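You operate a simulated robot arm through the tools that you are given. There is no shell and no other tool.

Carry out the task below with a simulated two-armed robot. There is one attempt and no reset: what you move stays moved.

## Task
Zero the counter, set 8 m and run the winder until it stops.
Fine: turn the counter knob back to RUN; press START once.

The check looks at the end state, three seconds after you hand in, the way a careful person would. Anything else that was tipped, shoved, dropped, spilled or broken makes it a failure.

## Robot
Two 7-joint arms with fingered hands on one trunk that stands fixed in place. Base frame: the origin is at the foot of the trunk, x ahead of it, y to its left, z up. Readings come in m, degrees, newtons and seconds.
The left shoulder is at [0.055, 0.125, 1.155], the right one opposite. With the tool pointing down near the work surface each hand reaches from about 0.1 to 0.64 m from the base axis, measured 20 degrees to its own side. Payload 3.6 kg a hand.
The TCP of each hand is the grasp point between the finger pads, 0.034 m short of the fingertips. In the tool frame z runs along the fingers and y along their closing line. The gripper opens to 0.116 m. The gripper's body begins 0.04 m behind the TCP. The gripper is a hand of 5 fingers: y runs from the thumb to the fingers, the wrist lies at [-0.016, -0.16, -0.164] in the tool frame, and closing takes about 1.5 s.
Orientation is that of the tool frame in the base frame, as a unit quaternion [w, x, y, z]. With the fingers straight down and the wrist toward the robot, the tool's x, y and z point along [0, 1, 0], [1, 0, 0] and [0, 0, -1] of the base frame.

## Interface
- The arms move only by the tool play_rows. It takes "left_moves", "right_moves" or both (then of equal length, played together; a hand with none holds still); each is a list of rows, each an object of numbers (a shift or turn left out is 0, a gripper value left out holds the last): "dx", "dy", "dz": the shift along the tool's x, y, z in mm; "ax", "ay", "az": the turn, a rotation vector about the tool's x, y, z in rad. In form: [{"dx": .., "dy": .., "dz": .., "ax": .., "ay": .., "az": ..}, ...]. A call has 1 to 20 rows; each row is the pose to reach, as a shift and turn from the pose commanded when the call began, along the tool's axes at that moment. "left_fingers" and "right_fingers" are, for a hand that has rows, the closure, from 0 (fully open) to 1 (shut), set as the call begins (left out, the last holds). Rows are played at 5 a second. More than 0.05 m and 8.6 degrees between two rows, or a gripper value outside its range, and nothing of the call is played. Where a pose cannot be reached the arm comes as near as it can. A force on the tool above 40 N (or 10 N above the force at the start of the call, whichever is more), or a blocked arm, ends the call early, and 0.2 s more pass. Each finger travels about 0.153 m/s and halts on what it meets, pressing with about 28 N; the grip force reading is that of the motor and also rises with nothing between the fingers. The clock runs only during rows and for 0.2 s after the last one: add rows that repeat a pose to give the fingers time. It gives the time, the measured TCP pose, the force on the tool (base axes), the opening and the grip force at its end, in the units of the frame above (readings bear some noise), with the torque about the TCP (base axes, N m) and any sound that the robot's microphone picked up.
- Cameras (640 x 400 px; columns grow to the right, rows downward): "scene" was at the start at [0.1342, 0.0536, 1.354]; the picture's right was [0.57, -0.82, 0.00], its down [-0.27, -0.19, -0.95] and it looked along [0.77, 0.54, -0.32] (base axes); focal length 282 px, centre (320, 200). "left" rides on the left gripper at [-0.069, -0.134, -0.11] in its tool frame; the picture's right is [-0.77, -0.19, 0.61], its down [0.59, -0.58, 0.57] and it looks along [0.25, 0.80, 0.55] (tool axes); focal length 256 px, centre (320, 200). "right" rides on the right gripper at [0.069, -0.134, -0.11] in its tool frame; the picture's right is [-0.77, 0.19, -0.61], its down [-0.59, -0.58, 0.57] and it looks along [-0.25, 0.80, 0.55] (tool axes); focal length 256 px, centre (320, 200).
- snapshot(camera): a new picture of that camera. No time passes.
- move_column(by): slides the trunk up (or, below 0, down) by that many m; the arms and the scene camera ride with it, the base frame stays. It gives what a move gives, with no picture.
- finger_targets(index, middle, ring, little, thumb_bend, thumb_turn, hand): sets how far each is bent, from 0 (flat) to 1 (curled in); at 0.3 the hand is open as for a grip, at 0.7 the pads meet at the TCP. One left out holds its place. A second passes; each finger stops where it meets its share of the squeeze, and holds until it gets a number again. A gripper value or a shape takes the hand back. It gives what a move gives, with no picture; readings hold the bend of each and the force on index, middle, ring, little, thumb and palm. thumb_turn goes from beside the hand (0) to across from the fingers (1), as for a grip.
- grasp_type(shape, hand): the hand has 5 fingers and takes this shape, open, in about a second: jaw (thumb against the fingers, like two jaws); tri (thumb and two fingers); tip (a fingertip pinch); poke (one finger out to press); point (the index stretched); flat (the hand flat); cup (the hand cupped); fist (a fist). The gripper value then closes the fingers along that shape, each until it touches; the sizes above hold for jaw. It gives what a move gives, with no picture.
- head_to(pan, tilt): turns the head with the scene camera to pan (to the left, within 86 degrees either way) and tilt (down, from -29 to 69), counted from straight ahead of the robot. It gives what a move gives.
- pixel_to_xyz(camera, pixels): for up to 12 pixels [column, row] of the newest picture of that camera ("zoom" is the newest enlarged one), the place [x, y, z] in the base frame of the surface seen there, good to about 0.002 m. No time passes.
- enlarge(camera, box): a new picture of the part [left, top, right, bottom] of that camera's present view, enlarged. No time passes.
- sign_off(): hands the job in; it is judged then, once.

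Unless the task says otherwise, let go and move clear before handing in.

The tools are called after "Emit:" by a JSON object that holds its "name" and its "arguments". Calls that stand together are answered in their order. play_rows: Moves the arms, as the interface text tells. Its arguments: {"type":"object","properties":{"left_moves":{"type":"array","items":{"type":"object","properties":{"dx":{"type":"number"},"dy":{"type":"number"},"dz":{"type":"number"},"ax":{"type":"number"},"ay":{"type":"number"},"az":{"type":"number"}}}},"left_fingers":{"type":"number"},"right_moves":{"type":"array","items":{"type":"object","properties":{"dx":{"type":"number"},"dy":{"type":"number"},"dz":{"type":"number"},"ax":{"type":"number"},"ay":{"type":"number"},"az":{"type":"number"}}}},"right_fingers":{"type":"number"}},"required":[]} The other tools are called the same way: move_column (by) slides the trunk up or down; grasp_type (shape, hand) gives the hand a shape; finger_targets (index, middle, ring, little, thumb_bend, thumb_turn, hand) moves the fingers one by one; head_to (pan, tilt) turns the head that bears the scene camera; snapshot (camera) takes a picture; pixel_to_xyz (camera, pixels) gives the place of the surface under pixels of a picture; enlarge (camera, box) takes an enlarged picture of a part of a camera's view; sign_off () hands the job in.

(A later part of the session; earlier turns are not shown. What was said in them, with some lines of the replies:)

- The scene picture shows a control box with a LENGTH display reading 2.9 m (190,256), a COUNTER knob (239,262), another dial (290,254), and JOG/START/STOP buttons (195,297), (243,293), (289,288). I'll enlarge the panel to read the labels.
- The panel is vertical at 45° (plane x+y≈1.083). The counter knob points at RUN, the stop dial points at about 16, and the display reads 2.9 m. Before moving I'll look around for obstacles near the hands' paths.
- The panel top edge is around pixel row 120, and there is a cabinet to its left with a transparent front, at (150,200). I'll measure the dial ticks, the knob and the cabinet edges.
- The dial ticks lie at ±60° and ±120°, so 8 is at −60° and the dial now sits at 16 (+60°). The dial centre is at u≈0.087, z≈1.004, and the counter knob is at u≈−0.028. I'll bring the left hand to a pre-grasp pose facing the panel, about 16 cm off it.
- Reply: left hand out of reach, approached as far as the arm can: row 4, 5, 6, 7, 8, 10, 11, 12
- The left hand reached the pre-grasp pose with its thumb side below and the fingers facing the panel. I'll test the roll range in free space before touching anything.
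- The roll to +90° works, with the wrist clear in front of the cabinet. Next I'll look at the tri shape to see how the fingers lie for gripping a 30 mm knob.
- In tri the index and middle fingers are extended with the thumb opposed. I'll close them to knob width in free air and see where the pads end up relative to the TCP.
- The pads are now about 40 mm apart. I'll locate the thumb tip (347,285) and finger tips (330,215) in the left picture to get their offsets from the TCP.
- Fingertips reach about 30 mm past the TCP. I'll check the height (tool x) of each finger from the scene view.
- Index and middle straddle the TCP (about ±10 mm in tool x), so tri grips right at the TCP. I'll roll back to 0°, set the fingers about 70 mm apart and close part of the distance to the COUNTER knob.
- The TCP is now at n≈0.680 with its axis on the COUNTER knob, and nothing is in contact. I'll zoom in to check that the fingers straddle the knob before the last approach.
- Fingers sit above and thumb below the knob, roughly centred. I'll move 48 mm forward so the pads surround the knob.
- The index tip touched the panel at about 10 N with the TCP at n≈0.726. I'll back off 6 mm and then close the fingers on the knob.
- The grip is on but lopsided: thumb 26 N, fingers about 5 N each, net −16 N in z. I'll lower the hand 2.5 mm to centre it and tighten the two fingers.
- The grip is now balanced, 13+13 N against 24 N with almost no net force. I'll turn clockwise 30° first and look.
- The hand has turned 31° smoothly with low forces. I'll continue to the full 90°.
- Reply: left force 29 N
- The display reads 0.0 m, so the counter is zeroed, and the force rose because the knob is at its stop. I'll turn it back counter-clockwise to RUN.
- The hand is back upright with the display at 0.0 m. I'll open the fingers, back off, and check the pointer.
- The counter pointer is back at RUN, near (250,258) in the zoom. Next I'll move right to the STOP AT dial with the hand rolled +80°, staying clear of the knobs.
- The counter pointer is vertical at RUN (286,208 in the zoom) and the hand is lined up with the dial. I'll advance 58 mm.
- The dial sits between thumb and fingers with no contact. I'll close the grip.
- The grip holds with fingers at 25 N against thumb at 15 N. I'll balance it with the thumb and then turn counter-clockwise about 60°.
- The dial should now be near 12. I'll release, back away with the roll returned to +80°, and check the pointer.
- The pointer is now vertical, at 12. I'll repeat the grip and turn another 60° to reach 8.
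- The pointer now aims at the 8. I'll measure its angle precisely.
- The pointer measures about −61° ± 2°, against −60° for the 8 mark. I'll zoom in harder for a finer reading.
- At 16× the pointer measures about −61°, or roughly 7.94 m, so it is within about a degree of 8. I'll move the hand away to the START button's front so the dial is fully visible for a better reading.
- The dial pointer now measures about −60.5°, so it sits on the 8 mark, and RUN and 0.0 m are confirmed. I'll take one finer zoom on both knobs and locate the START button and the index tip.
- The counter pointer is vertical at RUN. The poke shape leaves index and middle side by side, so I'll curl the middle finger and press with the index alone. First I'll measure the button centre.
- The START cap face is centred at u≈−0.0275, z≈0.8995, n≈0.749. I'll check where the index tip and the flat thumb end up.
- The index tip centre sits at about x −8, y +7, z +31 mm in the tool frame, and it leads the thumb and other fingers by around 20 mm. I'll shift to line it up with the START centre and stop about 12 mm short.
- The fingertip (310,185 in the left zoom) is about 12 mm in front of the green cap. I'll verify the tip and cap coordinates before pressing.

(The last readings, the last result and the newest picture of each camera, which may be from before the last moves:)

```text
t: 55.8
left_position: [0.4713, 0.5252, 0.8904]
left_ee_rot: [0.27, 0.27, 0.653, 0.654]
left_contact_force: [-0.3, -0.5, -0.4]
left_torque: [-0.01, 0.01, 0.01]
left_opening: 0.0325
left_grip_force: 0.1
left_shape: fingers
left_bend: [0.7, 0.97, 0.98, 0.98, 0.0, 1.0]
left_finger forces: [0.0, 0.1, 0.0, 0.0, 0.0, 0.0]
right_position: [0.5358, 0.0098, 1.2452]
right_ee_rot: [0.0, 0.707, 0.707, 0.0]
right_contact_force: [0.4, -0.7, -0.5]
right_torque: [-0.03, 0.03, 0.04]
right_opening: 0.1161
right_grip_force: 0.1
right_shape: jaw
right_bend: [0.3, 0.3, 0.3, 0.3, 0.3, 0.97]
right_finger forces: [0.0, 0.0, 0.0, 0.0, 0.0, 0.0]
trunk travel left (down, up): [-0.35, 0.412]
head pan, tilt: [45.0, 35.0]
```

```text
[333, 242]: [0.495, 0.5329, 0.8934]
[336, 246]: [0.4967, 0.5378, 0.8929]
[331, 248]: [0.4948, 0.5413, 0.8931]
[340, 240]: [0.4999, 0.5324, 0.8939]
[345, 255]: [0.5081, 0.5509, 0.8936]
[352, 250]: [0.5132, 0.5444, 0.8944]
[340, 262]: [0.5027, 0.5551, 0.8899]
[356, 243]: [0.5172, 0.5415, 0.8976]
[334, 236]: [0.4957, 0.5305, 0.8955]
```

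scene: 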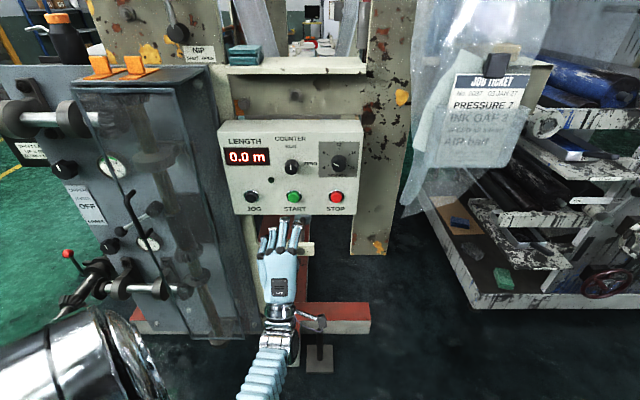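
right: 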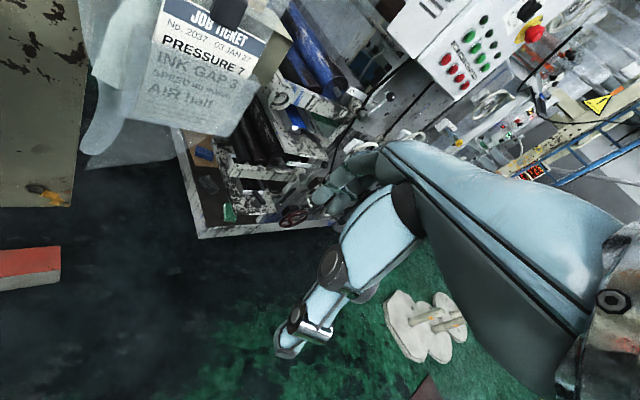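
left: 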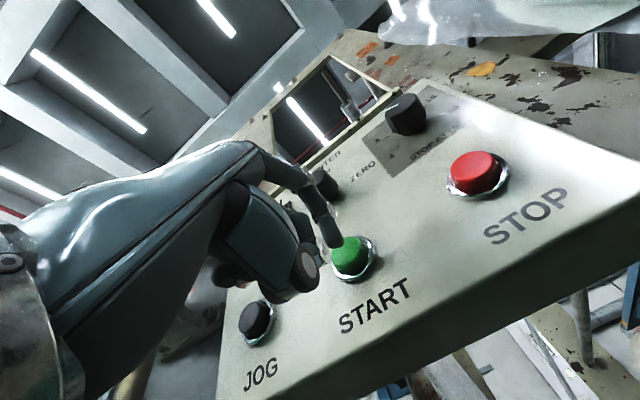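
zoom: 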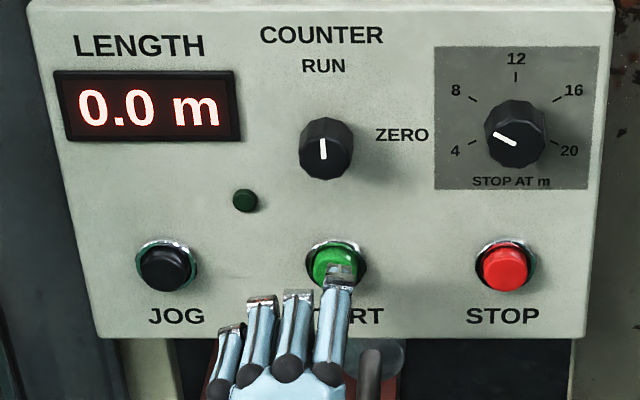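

Tip centre is at about u −0.028, z 0.899, right on the cap centre with a gap of around 16 mm. I'll press slowly.

Emit:
{"name": "play_rows", "arguments": {"left_moves": [{"dz": 8}, {"dz": 13}, {"dz": 16}, {"dz": 18}, {"dz": 20}, {"dz": 22}, {"dz": 22}]}}

Emit:
{"name": "enlarge", "arguments": {"camera": "scene", "box": [230, 130, 350, 230]}}

Emit:
{"name": "enlarge", "arguments": {"camera": "left", "box": [260, 170, 420, 330]}}

```text
t: 57.4
left_position: [0.4877, 0.5384, 0.8923]
left_ee_rot: [0.272, 0.271, 0.652, 0.654]
left_contact_force: [-10.5, -9.9, 1.6]
left_torque: [0.1, -0.09, -0.06]
left_opening: 0.03
left_grip_force: 7.3
left_shape: fingers
left_bend: [0.72, 0.97, 0.98, 0.98, 0.0, 1.0]
left_finger forces: [14.2, 0.0, 0.0, 0.1, 0.1, 0.0]
right_position: [0.5342, 0.009, 1.2457]
right_ee_rot: [0.001, 0.707, 0.707, 0.001]
right_contact_force: [-0.2, -0.1, 0.1]
right_torque: [0.0, 0.01, 0.02]
right_opening: 0.1158
right_grip_force: 0.0
right_shape: jaw
right_bend: [0.3, 0.3, 0.3, 0.3, 0.3, 0.97]
right_finger forces: [0.1, 0.0, 0.0, 0.1, 0.1, 0.1]
trunk travel left (down, up): [-0.35, 0.412]
head pan, tilt: [45.0, 35.0]
heard: click
```

```text
4.00 times, centred on (290, 180) of scene
```

zoom: 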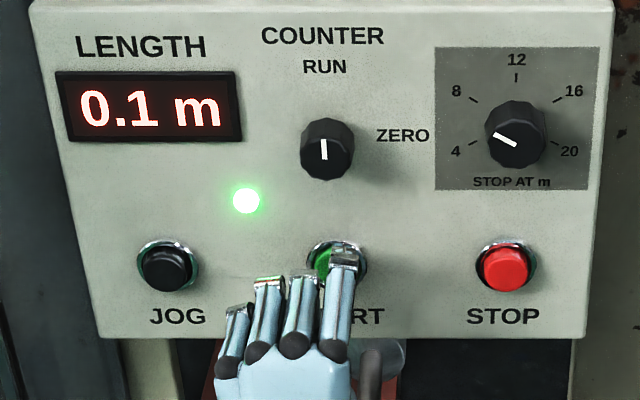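

```text
2.50 times, centred on (340, 250) of left
```

zoom: 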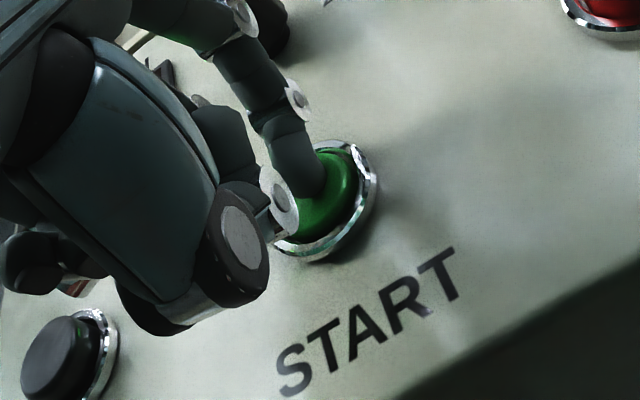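

A click was heard, the green lamp lit and the display counts 0.1 m, so the winder is running. I'll pull the finger straight back.

Emit:
{"name": "play_rows", "arguments": {"left_moves": [{"dz": -10}, {"dz": -30}, {"dz": -60}, {"dz": -90}, {"dz": -110}, {"dz": -110}, {"dz": -110}, {"dz": -110}, {"dz": -110}, {"dz": -110}]}}

Emit:
{"name": "snapshot", "arguments": {"camera": "scene"}}

Emit:
{"name": "enlarge", "arguments": {"camera": "scene", "box": [220, 110, 370, 220]}}

```text
t: 59.6
left_position: [0.41, 0.4626, 0.8928]
left_ee_rot: [0.271, 0.271, 0.653, 0.653]
left_contact_force: [-0.1, 0.3, 0.5]
left_torque: [-0.01, 0.0, 0.04]
left_opening: 0.0325
left_grip_force: 0.0
left_shape: fingers
left_bend: [0.7, 0.97, 0.98, 0.98, 0.0, 1.0]
left_finger forces: [0.0, 0.1, 0.0, 0.1, 0.0, 0.0]
right_position: [0.5357, 0.0101, 1.2447]
right_ee_rot: [0.0, 0.707, 0.708, 0.0]
right_contact_force: [0.7, -0.1, 0.2]
right_torque: [-0.01, 0.05, 0.01]
right_opening: 0.116
right_grip_force: 0.0
right_shape: jaw
right_bend: [0.3, 0.3, 0.3, 0.3, 0.3, 0.97]
right_finger forces: [0.0, 0.0, 0.0, 0.0, 0.0, 0.0]
trunk travel left (down, up): [-0.35, 0.412]
head pan, tilt: [45.0, 35.0]
```

```text
taken
```

scene: 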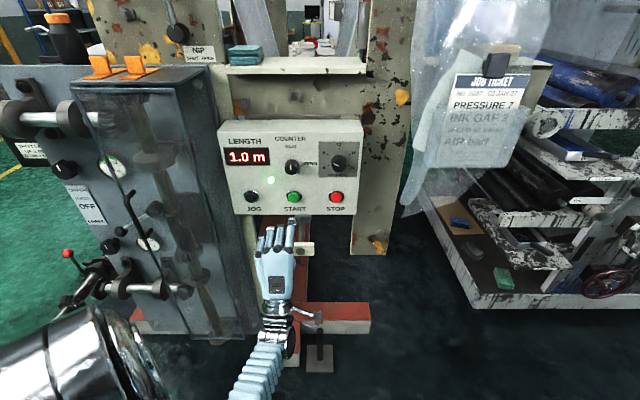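

```text
3.64 times, centred on (295, 165) of scene
```

zoom: 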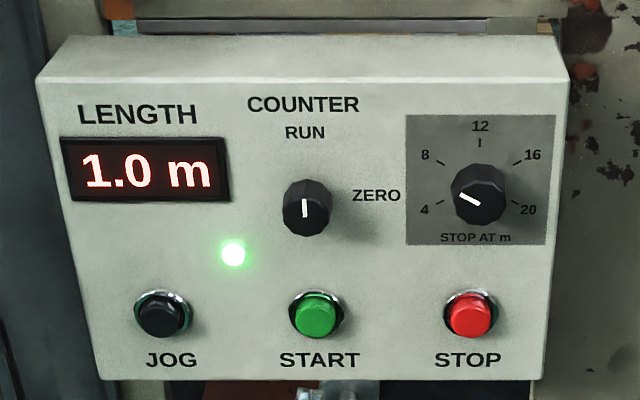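

It is running, at 1.0 m after about 2.4 s, so 8 m needs roughly 17 s more. I'll wait with holding rows.

Emit:
{"name": "play_rows", "arguments": {"left_moves": [{"dz": -5}, {"dz": -10}, {"dz": -15}, {"dz": -20}, {"dz": -20}, {"dz": -20}, {"dz": -20}, {"dz": -20}, {"dz": -20}, {"dz": -20}, {"dz": -20}, {"dz": -20}, {"dz": -20}, {"dz": -20}, {"dz": -20}, {"dz": -20}, {"dz": -20}, {"dz": -20}, {"dz": -20}, {"dz": -20}]}}

Emit:
{"name": "play_rows", "arguments": {"left_moves": [{"dz": 0}, {"dz": 0}, {"dz": 0}, {"dz": 0}, {"dz": 0}, {"dz": 0}, {"dz": 0}, {"dz": 0}, {"dz": 0}, {"dz": 0}, {"dz": 0}, {"dz": 0}, {"dz": 0}, {"dz": 0}, {"dz": 0}, {"dz": 0}, {"dz": 0}, {"dz": 0}, {"dz": 0}, {"dz": 0}]}}

Emit:
{"name": "play_rows", "arguments": {"left_moves": [{"dz": 0}, {"dz": 0}, {"dz": 0}, {"dz": 0}, {"dz": 0}, {"dz": 0}, {"dz": 0}, {"dz": 0}, {"dz": 0}, {"dz": 0}, {"dz": 0}, {"dz": 0}, {"dz": 0}, {"dz": 0}, {"dz": 0}, {"dz": 0}, {"dz": 0}, {"dz": 0}, {"dz": 0}, {"dz": 0}]}}

Emit:
{"name": "enlarge", "arguments": {"camera": "scene", "box": [220, 110, 370, 220]}}

```text
t: 63.8
left_position: [0.3944, 0.4467, 0.891]
left_ee_rot: [0.27, 0.27, 0.653, 0.653]
left_contact_force: [0.6, -0.5, 0.4]
left_torque: [-0.04, -0.01, 0.04]
left_opening: 0.0326
left_grip_force: 0.1
left_shape: fingers
left_bend: [0.7, 0.97, 0.98, 0.98, 0.0, 1.0]
left_finger forces: [0.1, 0.0, 0.0, 0.0, 0.0, 0.0]
right_position: [0.5347, 0.0089, 1.2448]
right_ee_rot: [0.0, 0.707, 0.707, 0.0]
right_contact_force: [0.6, 0.2, 0.2]
right_torque: [0.01, 0.0, -0.05]
right_opening: 0.1159
right_grip_force: 0.1
right_shape: jaw
right_bend: [0.3, 0.3, 0.3, 0.3, 0.3, 0.97]
right_finger forces: [0.1, 0.1, 0.1, 0.0, 0.0, 0.1]
trunk travel left (down, up): [-0.35, 0.412]
head pan, tilt: [45.0, 35.0]
```

```text
t: 68.0
left_position: [0.3951, 0.4459, 0.8911]
left_ee_rot: [0.271, 0.271, 0.653, 0.653]
left_contact_force: [-0.2, 0.0, 0.0]
left_torque: [-0.05, -0.03, -0.01]
left_opening: 0.0328
left_grip_force: 0.1
left_shape: fingers
left_bend: [0.7, 0.97, 0.98, 0.98, 0.0, 1.0]
left_finger forces: [0.1, 0.0, 0.0, 0.0, 0.1, 0.0]
right_position: [0.5359, 0.0078, 1.2456]
right_ee_rot: [0.001, 0.707, 0.707, -0.001]
right_contact_force: [0.3, 0.1, 0.3]
right_torque: [0.01, -0.02, 0.02]
right_opening: 0.116
right_grip_force: 0.1
right_shape: jaw
right_bend: [0.3, 0.3, 0.3, 0.3, 0.3, 0.97]
right_finger forces: [0.0, 0.0, 0.0, 0.0, 0.0, 0.0]
trunk travel left (down, up): [-0.35, 0.412]
head pan, tilt: [45.0, 35.0]
```

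```text
t: 72.2
left_position: [0.3956, 0.4461, 0.8915]
left_ee_rot: [0.271, 0.271, 0.653, 0.653]
left_contact_force: [0.0, 0.1, 0.1]
left_torque: [-0.03, 0.02, 0.02]
left_opening: 0.0328
left_grip_force: 0.1
left_shape: fingers
left_bend: [0.7, 0.97, 0.98, 0.98, 0.0, 1.0]
left_finger forces: [0.0, 0.0, 0.1, 0.0, 0.0, 0.1]
right_position: [0.5351, 0.01, 1.2465]
right_ee_rot: [0.001, 0.707, 0.707, 0.0]
right_contact_force: [0.5, 0.0, -0.2]
right_torque: [-0.01, 0.02, 0.0]
right_opening: 0.1163
right_grip_force: 0.0
right_shape: jaw
right_bend: [0.3, 0.3, 0.3, 0.3, 0.3, 0.97]
right_finger forces: [0.0, 0.1, 0.0, 0.0, 0.1, 0.0]
trunk travel left (down, up): [-0.35, 0.412]
head pan, tilt: [45.0, 35.0]
```

```text
3.64 times, centred on (295, 165) of scene
```

zoom: 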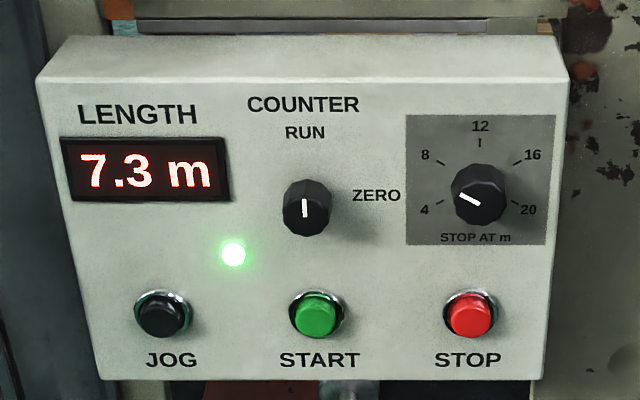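

The display reads 7.3 m and the lamp is still lit. I'll wait a few more seconds until it stops.

Emit:
{"name": "play_rows", "arguments": {"left_moves": [{"dz": 0}, {"dz": 0}, {"dz": 0}, {"dz": 0}, {"dz": 0}, {"dz": 0}, {"dz": 0}, {"dz": 0}, {"dz": 0}, {"dz": 0}, {"dz": 0}, {"dz": 0}, {"dz": 0}, {"dz": 0}, {"dz": 0}]}}

Emit:
{"name": "enlarge", "arguments": {"camera": "scene", "box": [220, 110, 370, 220]}}

```text
t: 75.4
left_position: [0.3949, 0.4474, 0.8914]
left_ee_rot: [0.27, 0.27, 0.653, 0.653]
left_contact_force: [0.4, 0.2, -0.5]
left_torque: [0.0, 0.02, 0.01]
left_opening: 0.0326
left_grip_force: 0.0
left_shape: fingers
left_bend: [0.7, 0.97, 0.98, 0.98, 0.0, 1.0]
left_finger forces: [0.0, 0.1, 0.0, 0.0, 0.0, 0.0]
right_position: [0.535, 0.0105, 1.2455]
right_ee_rot: [0.0, 0.707, 0.707, -0.001]
right_contact_force: [-0.6, 0.8, 0.4]
right_torque: [0.01, -0.02, 0.03]
right_opening: 0.1154
right_grip_force: 0.0
right_shape: jaw
right_bend: [0.3, 0.3, 0.3, 0.3, 0.3, 0.97]
right_finger forces: [0.1, 0.1, 0.0, 0.1, 0.1, 0.1]
trunk travel left (down, up): [-0.35, 0.412]
head pan, tilt: [45.0, 35.0]
```

```text
3.64 times, centred on (295, 165) of scene
```

zoom: 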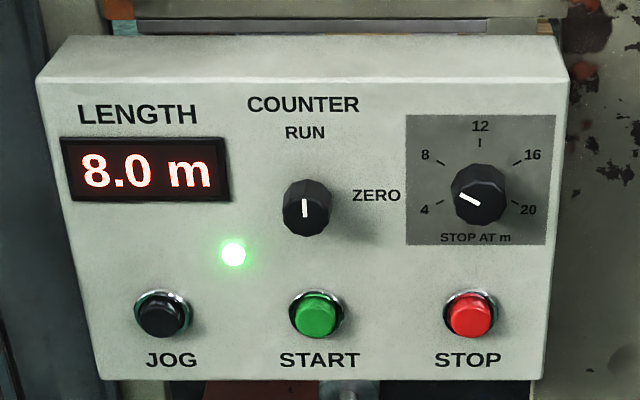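

The display shows 8.0 m, which is slower than the earlier rate, but the lamp is still on. I'll wait longer to confirm it has stopped.

Emit:
{"name": "play_rows", "arguments": {"left_moves": [{"dz": 0}, {"dz": 0}, {"dz": 0}, {"dz": 0}, {"dz": 0}, {"dz": 0}, {"dz": 0}, {"dz": 0}, {"dz": 0}, {"dz": 0}]}}

Emit:
{"name": "enlarge", "arguments": {"camera": "scene", "box": [220, 110, 370, 220]}}

```text
t: 77.6
left_position: [0.396, 0.4464, 0.8914]
left_ee_rot: [0.27, 0.27, 0.654, 0.653]
left_contact_force: [0.1, 0.3, 0.4]
left_torque: [0.0, 0.0, 0.01]
left_opening: 0.0325
left_grip_force: 0.0
left_shape: fingers
left_bend: [0.7, 0.97, 0.98, 0.98, 0.0, 1.0]
left_finger forces: [0.1, 0.1, 0.1, 0.0, 0.0, 0.0]
right_position: [0.5353, 0.0089, 1.2436]
right_ee_rot: [-0.001, 0.707, 0.707, 0.0]
right_contact_force: [0.2, -0.1, -0.4]
right_torque: [0.01, 0.01, -0.01]
right_opening: 0.116
right_grip_force: 0.0
right_shape: jaw
right_bend: [0.3, 0.3, 0.3, 0.3, 0.3, 0.97]
right_finger forces: [0.0, 0.0, 0.0, 0.0, 0.1, 0.0]
trunk travel left (down, up): [-0.35, 0.412]
head pan, tilt: [45.0, 35.0]
```

```text
3.64 times, centred on (295, 165) of scene
```

zoom: 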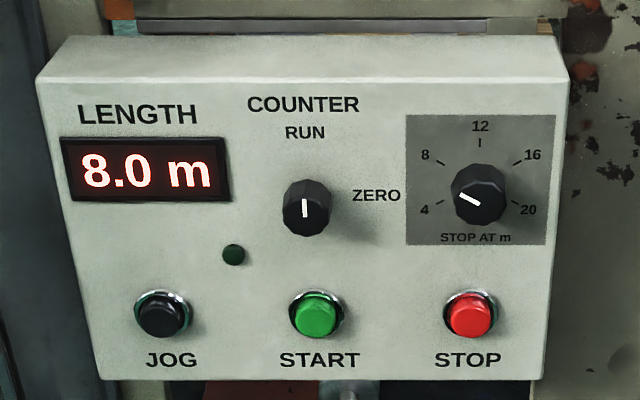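

The lamp is off, the display is steady at 8.0 m, and the knob is at RUN. I'll take a last full view to check that nothing else was disturbed.

Emit:
{"name": "snapshot", "arguments": {"camera": "scene"}}

```text
taken
```

scene: 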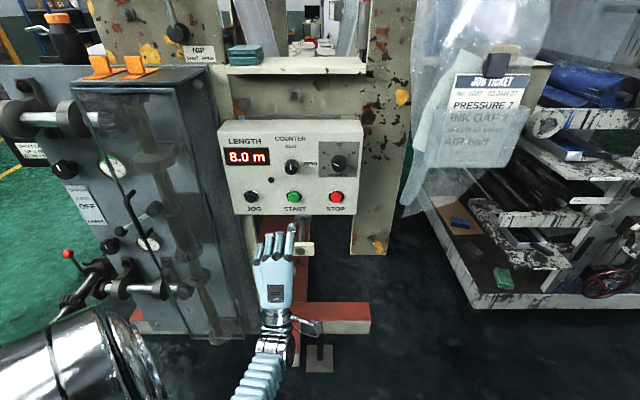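

The panel at (290,165) reads 8.0 m with the lamp off and the knob at RUN. The hand is well clear and everything else is where it was, so I'm handing in.

Emit:
{"name": "sign_off", "arguments": {}}

```text
The job is handed in.
```

The winder ran to 8.0 m and stopped by itself, and I've handed the job in.

- **Counter:** I turned the knob to ZERO, which reset the display from 2.9 m to 0.0 m, then turned it back to RUN.
- **Stop setting:** I turned the STOP AT dial from 16 to 8. By my last close-up it sits within about a degree of the 8 mark.
- **Run:** I pressed START once. The lamp lit and the counter climbed. At the end the lamp was off and the display read 8.0 m.

While I lined up on the counter knob, a fingertip touched the panel face at about 10 N. It left no visible mark, and nothing else in the final view had moved. The left hand is clear of the panel, and the right arm was never used.
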